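You operate a simulated robot arm through the tools that you are given. There is no shell and no other tool. Be economical: measure what you need, move in short steps, check, and stop when the job is done.

You are at the controls of a simulated robot arm. One attempt, no reset.

Task
Take the measuring cap from the folding table and put it in the white drip tray.

It is judged by the outcome, as a careful person would: the job done as asked, and still so three seconds after it is handed in. It fails if anything else is knocked over, pushed out of place, dropped, spilled or broken. A push-on lid holds only when it is set on centred and level and pressed home; a screw cap is set on level and turned clockwise until tight.

Robot
A 5-joint arm with a two-finger parallel gripper, fixed in place. Base frame: the origin is at the foot of the arm, x ahead of it, y to its left, z up; the work surface is at about z = -0.003. Units: m, rad, N and s.
With the tool pointing down near the work surface it reaches from about 0.26 to 0.6 m from the base axis. Its first joint turns from -1.152 to 1.152 rad. The tool tilts only in the upright plane through the base axis and itself; it spins freely about its own axis. Payload 1.57 kg.
The tool frame sits at the grasp point between the pads (the TCP): z along the fingers, y along the line on which they close. The tips reach 0.03 m beyond it. The gripper opens to 0.08 m. The fingers are 0.017 m wide and 0.012 m thick; the gripper's body (0.04 by 0.082 m) begins 0.08 m behind the TCP.
Orientation is that of the tool frame in the base frame, as [roll, pitch, yaw] about the fixed x, y, z axes, in that order (R = Rz(yaw) Ry(pitch) Rx(roll)). With the fingers straight down and closing along the base's y, the tool's x points along the base's -x, its y along +y and its z along -z.

Tools
- The arm moves only by the tool jog_arm. Its argument "commands" is a list of rows, each an object of numbers (a shift or turn left out is 0, a gripper value left out holds the last): "x", "y", "z": the shift along the base's x, y, z in units of 500 mm (1.0 is 500 mm); "ax", "ay", "az": the turn, a rotation vector about the base's x, y, z in units of 120 degrees (1.0 is 120 degrees); "fingers": the closure, from 0 (fully open) to 1 (shut). In form: [{"x": .., "y": .., "z": .., "ax": .., "ay": .., "az": .., "fingers": ..}, ...]. A call has 1 to 20 rows; each row is the pose to reach, as a shift and turn from the pose commanded when the call began. A call with a number of a shift or a turn outside -1 to 1 is refused whole. A row lasts 0.2 s, in which the tool goes at most 0.05 m and 0.15 rad; a call with a longer step from one row to the next is refused whole, and so is a gripper value outside its range. A pose out of reach is approached as far as the arm can. The call stops where the force on the tool passes 40 N (or 10 N more than at its start, if that is more) or the arm is blocked; 0.2 s more then pass. The fingers move at their own pace (about 0.153 m/s each) and stop on an object; they squeeze with about 39 N. The grip force told is the motor's: it shows also when the fingers shut on nothing. Time passes only in rows, and 0.2 s behind the last, so rows that repeat a pose let the fingers close. It gives the time, the measured TCP pose, the force on the tool (base axes), the opening and the grip force at its end, in the units of the frame above (readings bear some noise), and new pictures: "views" is both (left out), scene, wrist or none.
- Cameras (640 x 400 px; columns grow to the right, rows downward): "scene" is fixed at [0.0256, 0.3745, 0.5179]; the picture's right is [-0.88, -0.47, 0.00], its down [-0.30, 0.56, -0.77] and it looks along [0.37, -0.68, -0.63] (base axes); focal length 257 px, centre (320, 200). "wrist" rides on the gripper at [0.072, -0.007, -0.122] in the tool frame; the picture's right is [0.09, 1.00, 0.00], its down [-0.84, 0.08, -0.54] and it looks along [-0.54, 0.05, 0.84] (tool axes); focal length 238 px, centre (320, 200). There is no depth. A picture from a camera that has moved, and an enlarged one, comes with that camera's place and axes in the base frame and with its lens. The place of the scene camera against the robot may be out by one fixed shift of up to 0.012 m in any direction.
- enlarge(camera, box): a new picture of the part [left, top, right, bottom] of that camera's present view, enlarged. It takes no simulated time.
- finish_job(): hands the job in; it is judged then, once.

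Go step by step. Nothing tells you positions but the pictures and the camera data: compare them with the known pose of the tool, close in by small moves and look again before you grip or let go. The budget is 90 turns and 170 pictures, counting those below and the enlarged ones. Unless the task says otherwise, let go and move clear before handing in, and close with one line.

The tools are called after "Request:" by a JSON object that holds its "api" and its "payload". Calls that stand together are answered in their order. jog_arm: Moves the arm, as the interface text tells. Its arguments: {"type":"object","properties":{"commands":{"type":"array"},"views":{"type":"string","enum":["both","scene","wrist","none"]}},"required":["commands"]} The other tools are called the same way: enlarge (camera, box) takes an enlarged picture of a part of a camera's view; finish_job () hands the job in.

At the start:

```text
time_s: 0.0
eef_pos: [0.3316, -0.1255, 0.3247]
tool_rot: [-3.14, -0.001, -3.141]
force: [0.0, -1.1, -0.7]
gripper_width: 0.0802
finger_force: 0.1
```

scene: 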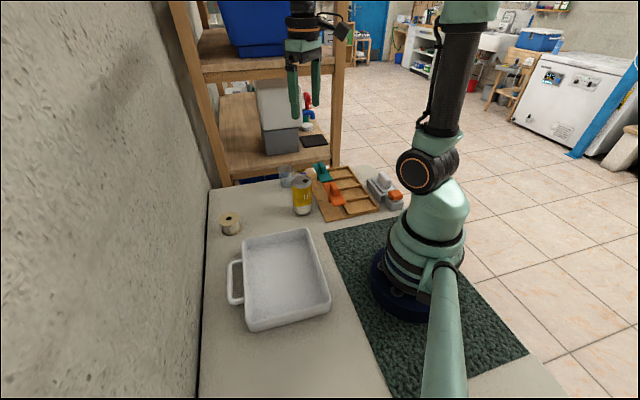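
wrist: 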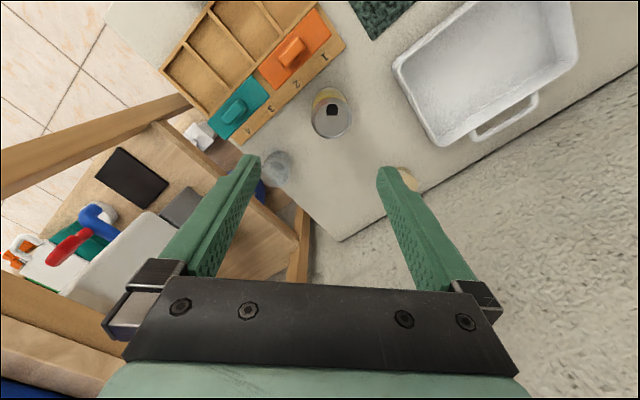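

I see a table with a tray, a can, a spool-like item, and a clear small cup near the table edge. I'll enlarge to identify the measuring cap.

Request:
{"api": "enlarge", "payload": {"camera": "scene", "box": [200, 140, 420, 260]}}

Request:
{"api": "enlarge", "payload": {"camera": "wrist", "box": [170, 60, 450, 240]}}

```text
2.91 times, centred on (310, 200) of scene
camera zoom: at [0.0256, 0.3745, 0.5179], right [-0.88, -0.47, 0.0], down [-0.3, 0.56, -0.77], along [0.37, -0.68, -0.63], focal length 748 px, centre (349, 200)
```

zoom: 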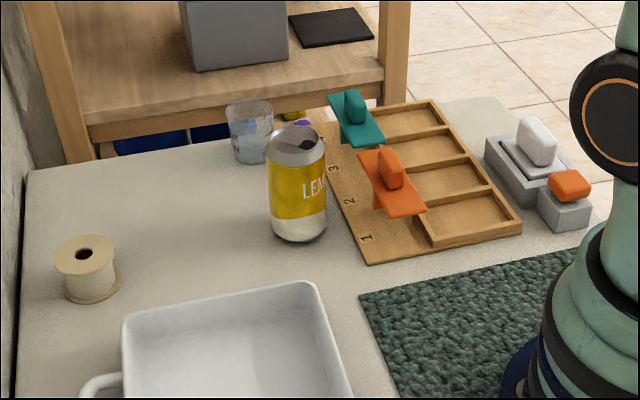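

```text
2.22 times, centred on (310, 150) of wrist
camera zoom: at [0.2597, -0.1317, 0.4465], right [-0.09, 1.0, 0.0], down [0.84, 0.08, 0.54], along [0.54, 0.05, -0.84], focal length 530 px, centre (342, 311)
```

zoom: 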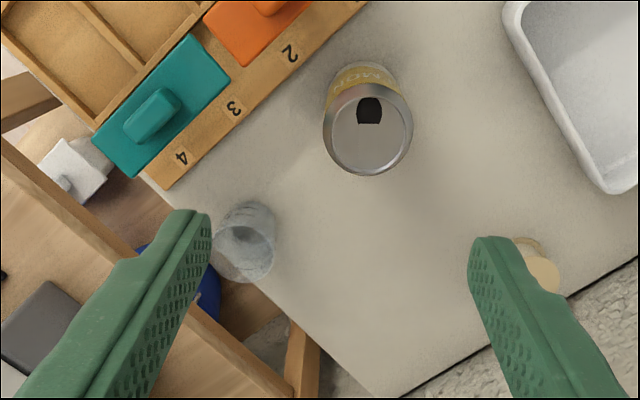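

The translucent cup near the far table edge is the measuring cap, at about (0.46, -0.20); the can stands at about (0.35, -0.11) and the shelf lies beyond the edge. I'll move above the cup and look again.

Request:
{"api": "jog_arm", "payload": {"commands": [{"x": 0.05, "y": -0.03, "z": -0.03}, {"x": 0.1, "y": -0.06, "z": -0.06}, {"x": 0.15, "y": -0.09, "z": -0.09}, {"x": 0.2, "y": -0.12, "z": -0.12}, {"x": 0.24, "y": -0.149, "z": -0.15}, {"x": 0.24, "y": -0.149, "z": -0.15}]}}

```text
time_s: 1.4
eef_pos: [0.4526, -0.1999, 0.2503]
tool_rot: [-3.14, -0.001, 3.141]
force: [0.3, -0.2, 0.4]
gripper_width: 0.08
finger_force: 0.0
camera wrist: at [0.3807, -0.206, 0.3717], right [-0.09, 1.0, 0.0], down [0.84, 0.08, 0.54], along [0.54, 0.05, -0.84], focal length 238 px, centre (320, 200)
```

scene: 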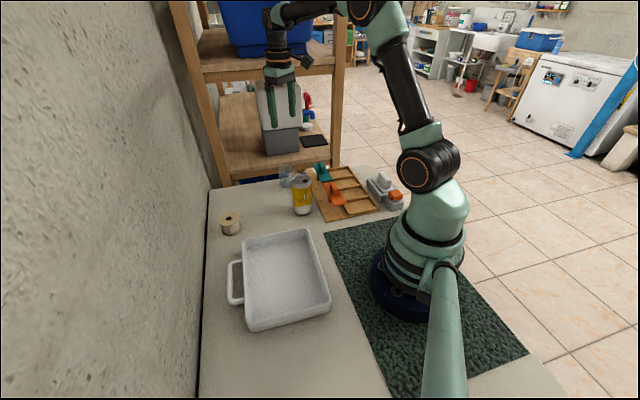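
wrist: 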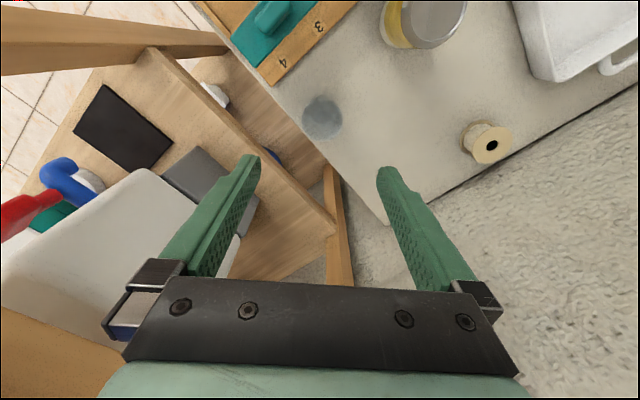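

Request:
{"api": "enlarge", "payload": {"camera": "wrist", "box": [270, 70, 382, 140]}}

Request:
{"api": "enlarge", "payload": {"camera": "scene", "box": [260, 150, 340, 200]}}

```text
5.71 times, centred on (326, 105) of wrist
camera zoom: at [0.3807, -0.206, 0.3717], right [-0.09, 1.0, 0.0], down [0.84, 0.08, 0.54], along [0.54, 0.05, -0.84], focal length 1362 px, centre (286, 743)
```

zoom: 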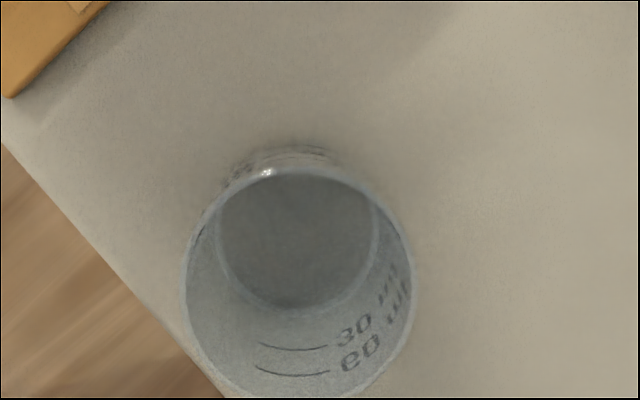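

```text
8.00 times, centred on (300, 175) of scene
camera zoom: at [0.0257, 0.3745, 0.5179], right [-0.88, -0.47, 0.0], down [-0.3, 0.56, -0.77], along [0.37, -0.68, -0.63], focal length 2056 px, centre (480, 400)
```

zoom: 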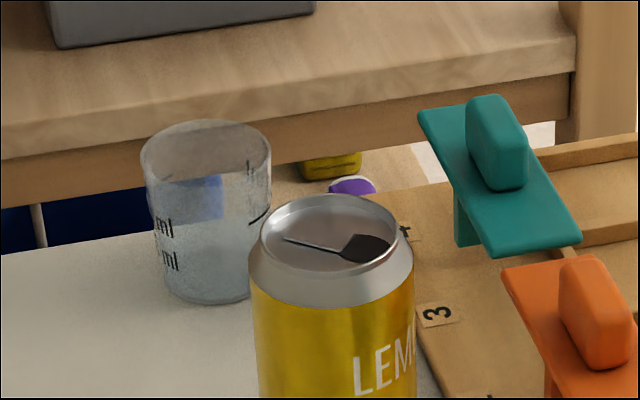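

It is the measuring cap: upright, empty, with the rim centre at about (0.464, -0.196), about 54 mm wide and about 45 mm tall. I'll descend partway and check the centring.

Request:
{"api": "jog_arm", "payload": {"commands": [{"x": 0.011, "y": 0.004, "z": -0.08}, {"x": 0.022, "y": 0.008, "z": -0.16}, {"x": 0.022, "y": 0.008, "z": -0.24}, {"x": 0.022, "y": 0.008, "z": -0.3}, {"x": 0.022, "y": 0.008, "z": -0.3}]}}

```text
time_s: 2.6
eef_pos: [0.464, -0.195, 0.0997]
tool_rot: [-3.141, 0.0, 3.141]
force: [0.7, -1.1, -0.3]
gripper_width: 0.08
finger_force: 0.0
camera wrist: at [0.3931, -0.201, 0.2221], right [-0.09, 1.0, 0.0], down [0.84, 0.08, 0.54], along [0.54, 0.05, -0.84], focal length 238 px, centre (320, 200)
```

scene: 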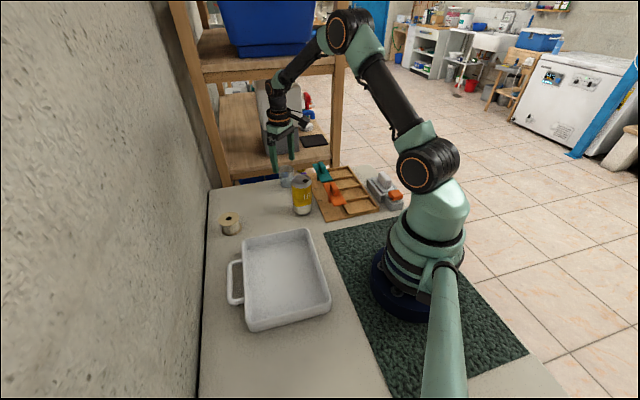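
wrist: 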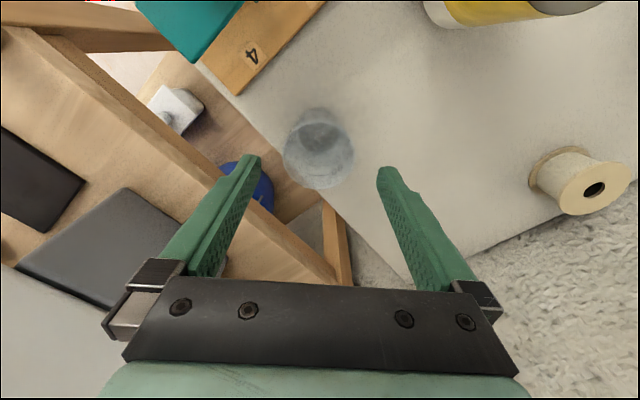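

The cap is centred in y, and its x reads about 0.460, so I'll nudge x back by 3 mm, go down and close on it.

Request:
{"api": "jog_arm", "payload": {"commands": [{"x": -0.006, "z": -0.05}, {"x": -0.006, "z": -0.1}, {"x": -0.006, "z": -0.126}, {"x": -0.006, "z": -0.126}]}}

```text
time_s: 3.6
eef_pos: [0.4598, -0.1948, 0.0361]
tool_rot: [-3.141, -0.002, -3.141]
force: [0.4, -0.1, -0.9]
gripper_width: 0.08
finger_force: 0.0
camera wrist: at [0.388, -0.2001, 0.1587], right [-0.09, 1.0, 0.0], down [0.84, 0.08, 0.54], along [0.54, 0.05, -0.84], focal length 238 px, centre (320, 200)
```

scene: 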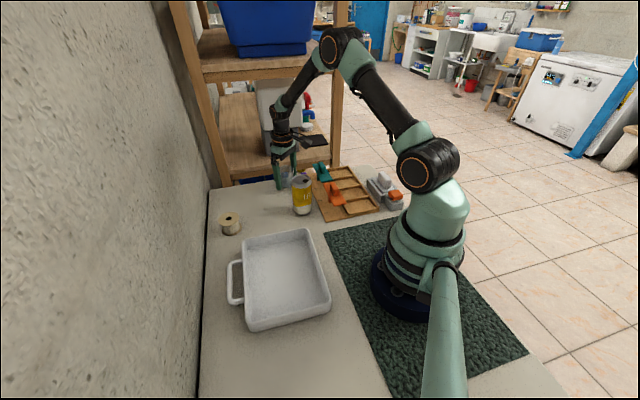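
wrist: 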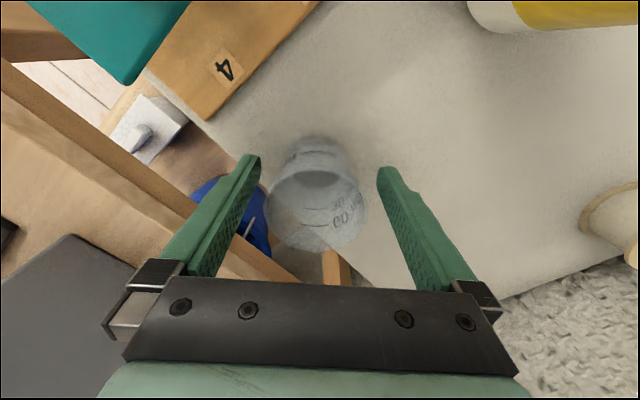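

The cap sits between the fingers and is centred to within a few mm. I'll close now.

Request:
{"api": "jog_arm", "payload": {"commands": [{"fingers": 0.2}, {"fingers": 0.3}, {"fingers": 0.5}, {"fingers": 0.5}]}}

```text
time_s: 4.6
eef_pos: [0.4595, -0.1931, 0.036]
tool_rot: [-3.141, 0.0, 3.142]
force: [-0.2, 0.4, 1.2]
gripper_width: 0.0514
finger_force: 38.7
camera wrist: at [0.388, -0.2002, 0.159], right [-0.09, 1.0, 0.0], down [0.84, 0.08, 0.54], along [0.54, 0.05, -0.84], focal length 238 px, centre (320, 200)
```

scene: 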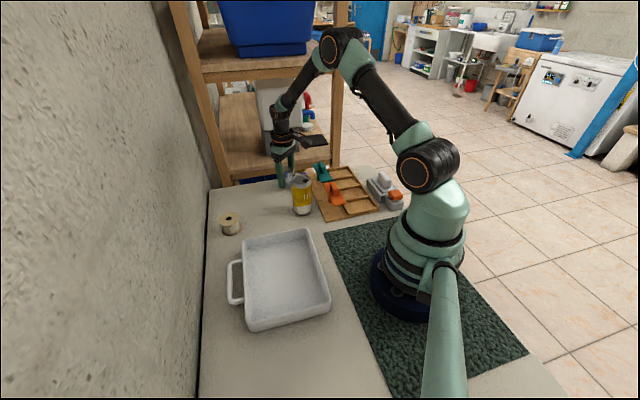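
wrist: 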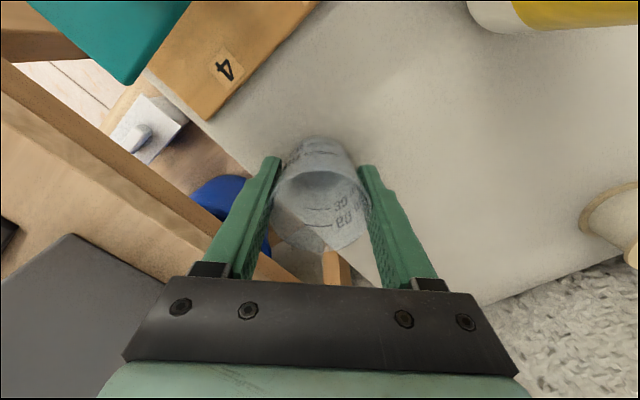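

Gripped at 51 mm with full force. I'll lift straight up well above the can.

Request:
{"api": "jog_arm", "payload": {"commands": [{"z": 0.04, "fingers": 0.5}, {"z": 0.1}, {"z": 0.17}, {"z": 0.25}, {"z": 0.33}, {"z": 0.4}, {"z": 0.4}]}}

```text
time_s: 6.2
eef_pos: [0.4595, -0.1959, 0.2329]
tool_rot: [3.141, 0.002, -3.141]
force: [-0.2, 0.7, -0.5]
gripper_width: 0.0514
finger_force: 38.9
camera wrist: at [0.3876, -0.2015, 0.3545], right [-0.09, 1.0, 0.0], down [0.84, 0.08, 0.54], along [0.54, 0.05, -0.84], focal length 238 px, centre (320, 200)
```

scene: 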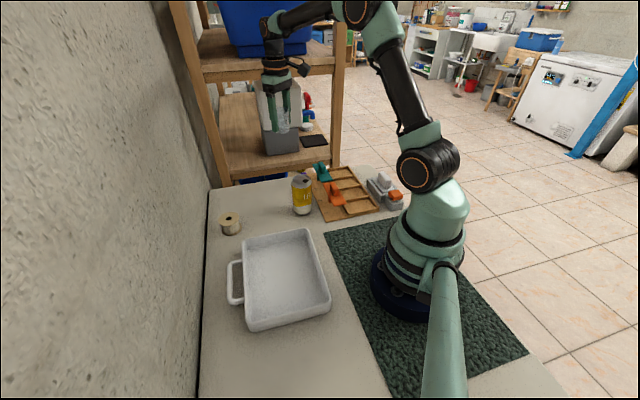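
wrist: 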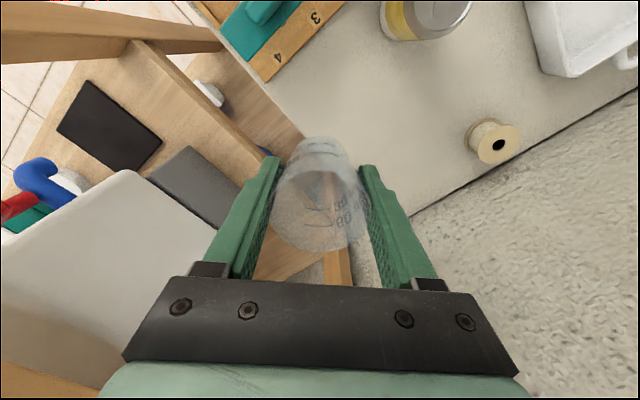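

The cap is held and hangs level. I'll carry it at height over to the tray.

Request:
{"api": "jog_arm", "payload": {"commands": [{"x": -0.03, "y": 0.06}, {"x": -0.06, "y": 0.12}, {"x": -0.09, "y": 0.18}, {"x": -0.12, "y": 0.24}, {"x": -0.15, "y": 0.3}, {"x": -0.18, "y": 0.36}, {"x": -0.21, "y": 0.42}, {"x": -0.25, "y": 0.48}, {"x": -0.29, "y": 0.54}, {"x": -0.33, "y": 0.6}, {"x": -0.33, "y": 0.6}]}}

```text
time_s: 8.6
eef_pos: [0.2944, 0.1013, 0.2392]
tool_rot: [3.141, -0.001, -3.141]
force: [0.1, -0.2, 1.2]
gripper_width: 0.0512
finger_force: 38.9
camera wrist: at [0.2231, 0.0956, 0.3614], right [-0.09, 1.0, 0.0], down [0.84, 0.08, 0.54], along [0.54, 0.05, -0.84], focal length 238 px, centre (320, 200)
```

scene: 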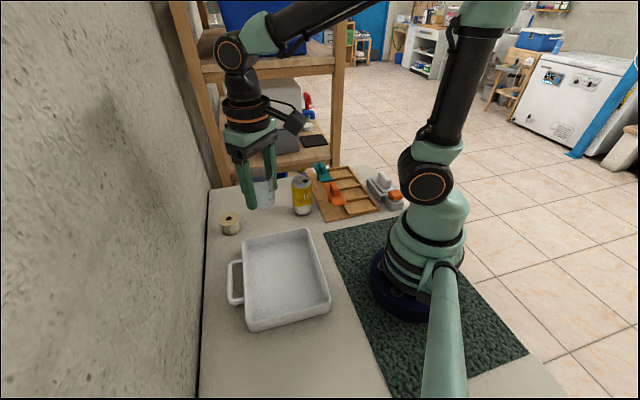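
wrist: 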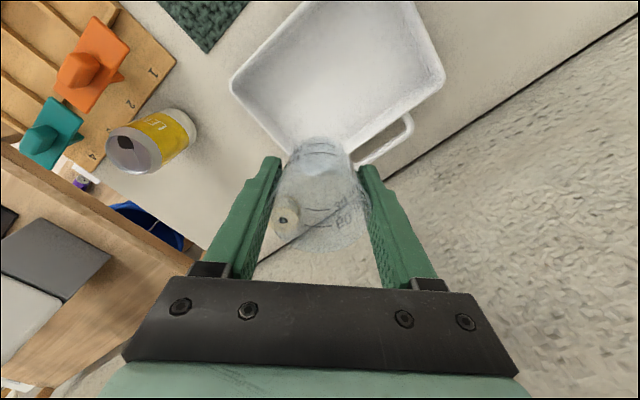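

The tray's centre works out at about (0.255, 0.116). I'll move over it, lower partway and check.

Request:
{"api": "jog_arm", "payload": {"commands": [{"x": -0.033, "y": 0.018}, {"x": -0.065, "y": 0.037}, {"x": -0.065, "y": 0.037, "z": -0.07}, {"x": -0.065, "y": 0.037, "z": -0.14}, {"x": -0.065, "y": 0.037, "z": -0.2}, {"x": -0.065, "y": 0.037, "z": -0.24}, {"x": -0.065, "y": 0.037, "z": -0.24}]}}

```text
time_s: 10.2
eef_pos: [0.2602, 0.1203, 0.1176]
tool_rot: [3.141, 0.001, 3.14]
force: [0.3, -0.6, 1.0]
gripper_width: 0.0513
finger_force: 39.8
camera wrist: at [0.1906, 0.1154, 0.2394], right [-0.09, 1.0, 0.0], down [0.84, 0.08, 0.54], along [0.54, 0.05, -0.84], focal length 238 px, centre (320, 200)
```

scene: 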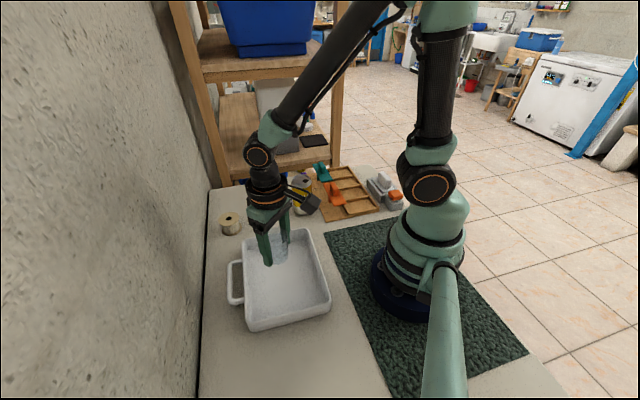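
wrist: 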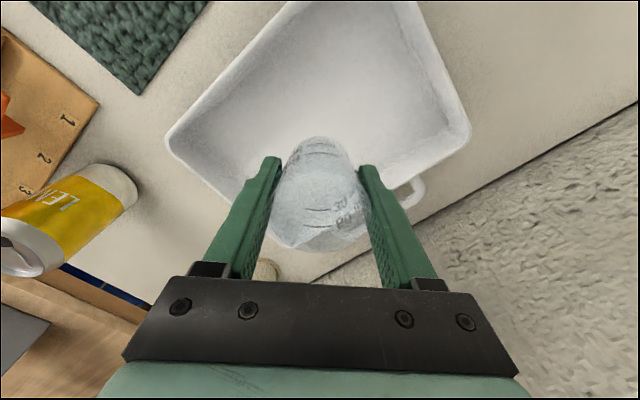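

The tray's left and right corners put its centre at about (0.258, 0.12), directly under the cap. I'll lower to just above the floor.

Request:
{"api": "jog_arm", "payload": {"commands": [{"z": -0.06}, {"z": -0.11}, {"z": -0.13}, {"z": -0.13}]}}

```text
time_s: 11.2
eef_pos: [0.2622, 0.1204, 0.0528]
tool_rot: [-3.142, 0.0, 3.141]
force: [0.0, -0.2, -0.5]
gripper_width: 0.0516
finger_force: 39.1
camera wrist: at [0.1914, 0.1155, 0.175], right [-0.09, 1.0, 0.0], down [0.84, 0.08, 0.54], along [0.54, 0.05, -0.84], focal length 238 px, centre (320, 200)
```

scene: 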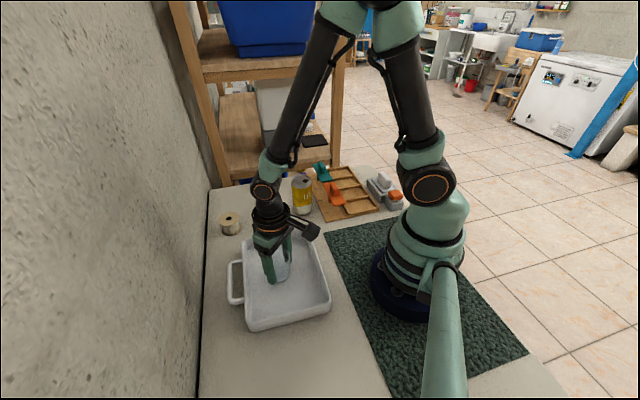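
wrist: 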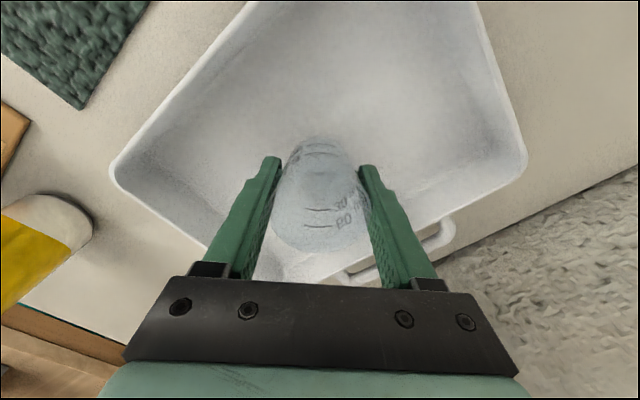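

The cap is over the tray floor with clearance all round. I'll go down in small steps, watching the force.

Request:
{"api": "jog_arm", "payload": {"commands": [{"z": -0.006}, {"z": -0.012}, {"z": -0.012}], "views": "none"}}

```text
time_s: 12.0
eef_pos: [0.2625, 0.1209, 0.0455]
tool_rot: [3.142, -0.001, 3.141]
force: [-0.1, 0.3, -0.1]
gripper_width: 0.0515
finger_force: 38.9
```

Request:
{"api": "jog_arm", "payload": {"commands": [{"z": -0.003}, {"z": -0.003}], "views": "none"}}

Request:
{"api": "jog_arm", "payload": {"commands": [{"z": -0.003}, {"z": -0.003}], "views": "wrist"}}

```text
time_s: 12.6
eef_pos: [0.2625, 0.1212, 0.0439]
tool_rot: [-3.141, 0.0, -3.141]
force: [0.2, 0.0, 0.6]
gripper_width: 0.0515
finger_force: 39.0
```

```text
time_s: 13.2
eef_pos: [0.2616, 0.1221, 0.0417]
tool_rot: [3.14, 0.0, -3.141]
force: [-0.9, -0.6, 0.2]
gripper_width: 0.0514
finger_force: 39.1
camera wrist: at [0.1905, 0.116, 0.1642], right [-0.09, 1.0, 0.0], down [0.84, 0.08, 0.54], along [0.54, 0.05, -0.84], focal length 238 px, centre (320, 200)
```

wrist: 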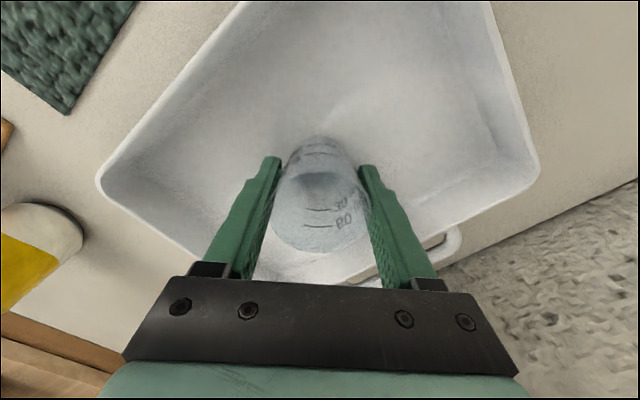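

No contact yet. I'll continue in 1 mm steps.

Request:
{"api": "jog_arm", "payload": {"commands": [{"z": -0.002}, {"z": -0.002}], "views": "none"}}

Request:
{"api": "jog_arm", "payload": {"commands": [{"z": -0.002}, {"z": -0.002}], "views": "none"}}

```text
time_s: 13.8
eef_pos: [0.2614, 0.1222, 0.0425]
tool_rot: [3.14, 0.0, -3.141]
force: [0.6, -0.9, 0.0]
gripper_width: 0.0514
finger_force: 38.7
```

```text
time_s: 14.4
eef_pos: [0.2612, 0.122, 0.0397]
tool_rot: [-3.141, 0.0, -3.141]
force: [-3.5, -1.1, 13.2]
gripper_width: 0.0515
finger_force: 38.8
```

The upward force of 13 N shows the cap is resting on the tray floor. I'll ease up 0.5 mm and open.

Request:
{"api": "jog_arm", "payload": {"commands": [{"z": 0.001}, {"z": 0.001, "fingers": 0.3}, {"z": 0.001, "fingers": 0.15}, {"z": 0.001, "fingers": 0.05}, {"z": 0.001, "fingers": 0.05}]}}

```text
time_s: 15.6
eef_pos: [0.2609, 0.122, 0.042]
tool_rot: [3.141, 0.0, 3.141]
force: [0.4, -0.3, 0.1]
gripper_width: 0.076
finger_force: 0.1
camera wrist: at [0.1898, 0.116, 0.163], right [-0.09, 1.0, 0.0], down [0.84, 0.08, 0.54], along [0.54, 0.05, -0.84], focal length 238 px, centre (320, 200)
```

scene: 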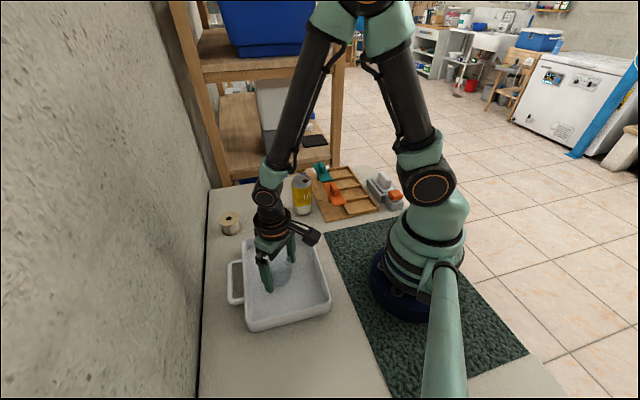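
wrist: 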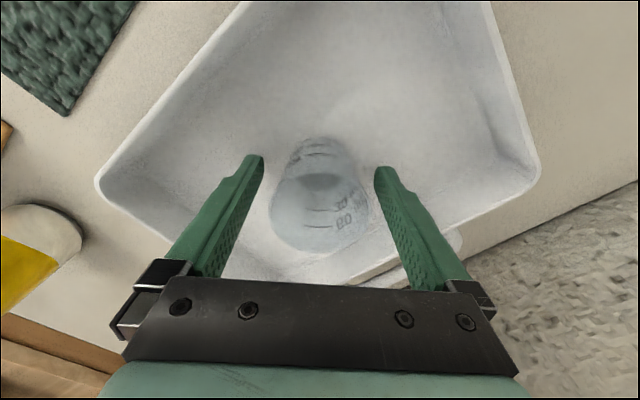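

The fingers are clear and the cap stands upright. I'll raise straight up.

Request:
{"api": "jog_arm", "payload": {"commands": [{"z": 0.03}, {"z": 0.08}, {"z": 0.15}, {"z": 0.23}, {"z": 0.31}, {"z": 0.38}, {"z": 0.38}]}}

```text
time_s: 17.2
eef_pos: [0.2603, 0.124, 0.231]
tool_rot: [-3.14, 0.001, -3.14]
force: [0.0, 0.2, 0.1]
gripper_width: 0.076
finger_force: 0.0
camera wrist: at [0.1884, 0.1179, 0.353], right [-0.09, 1.0, 0.0], down [0.84, 0.08, 0.54], along [0.54, 0.05, -0.84], focal length 238 px, centre (320, 200)
```

scene: 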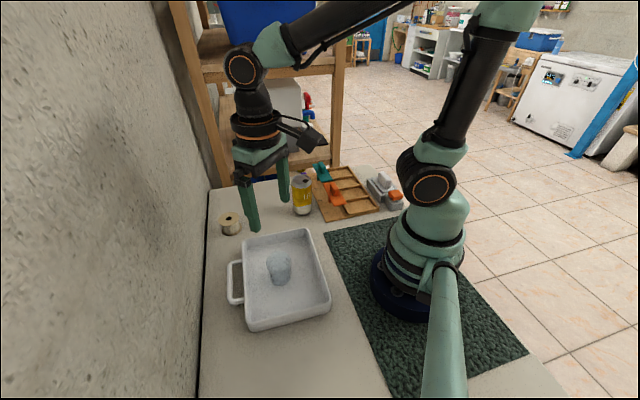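
wrist: 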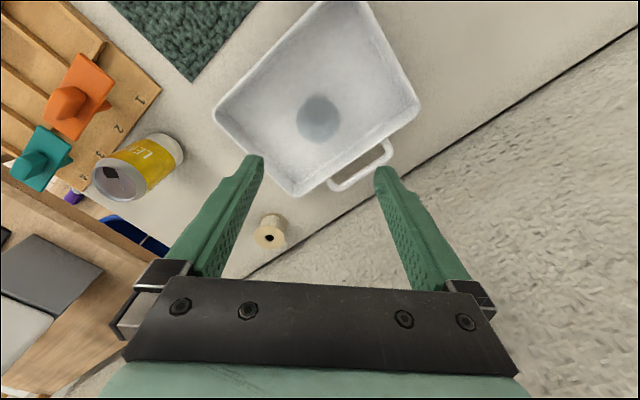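

The cap stands upright in the tray, everything else is where it was, and the gripper is clear. I'll hand in now.

Request:
{"api": "finish_job", "payload": {}}

```text
The job is handed in.
```

The measuring cap is standing upright near the middle of the white drip tray, nothing else was disturbed, and the job is handed in.
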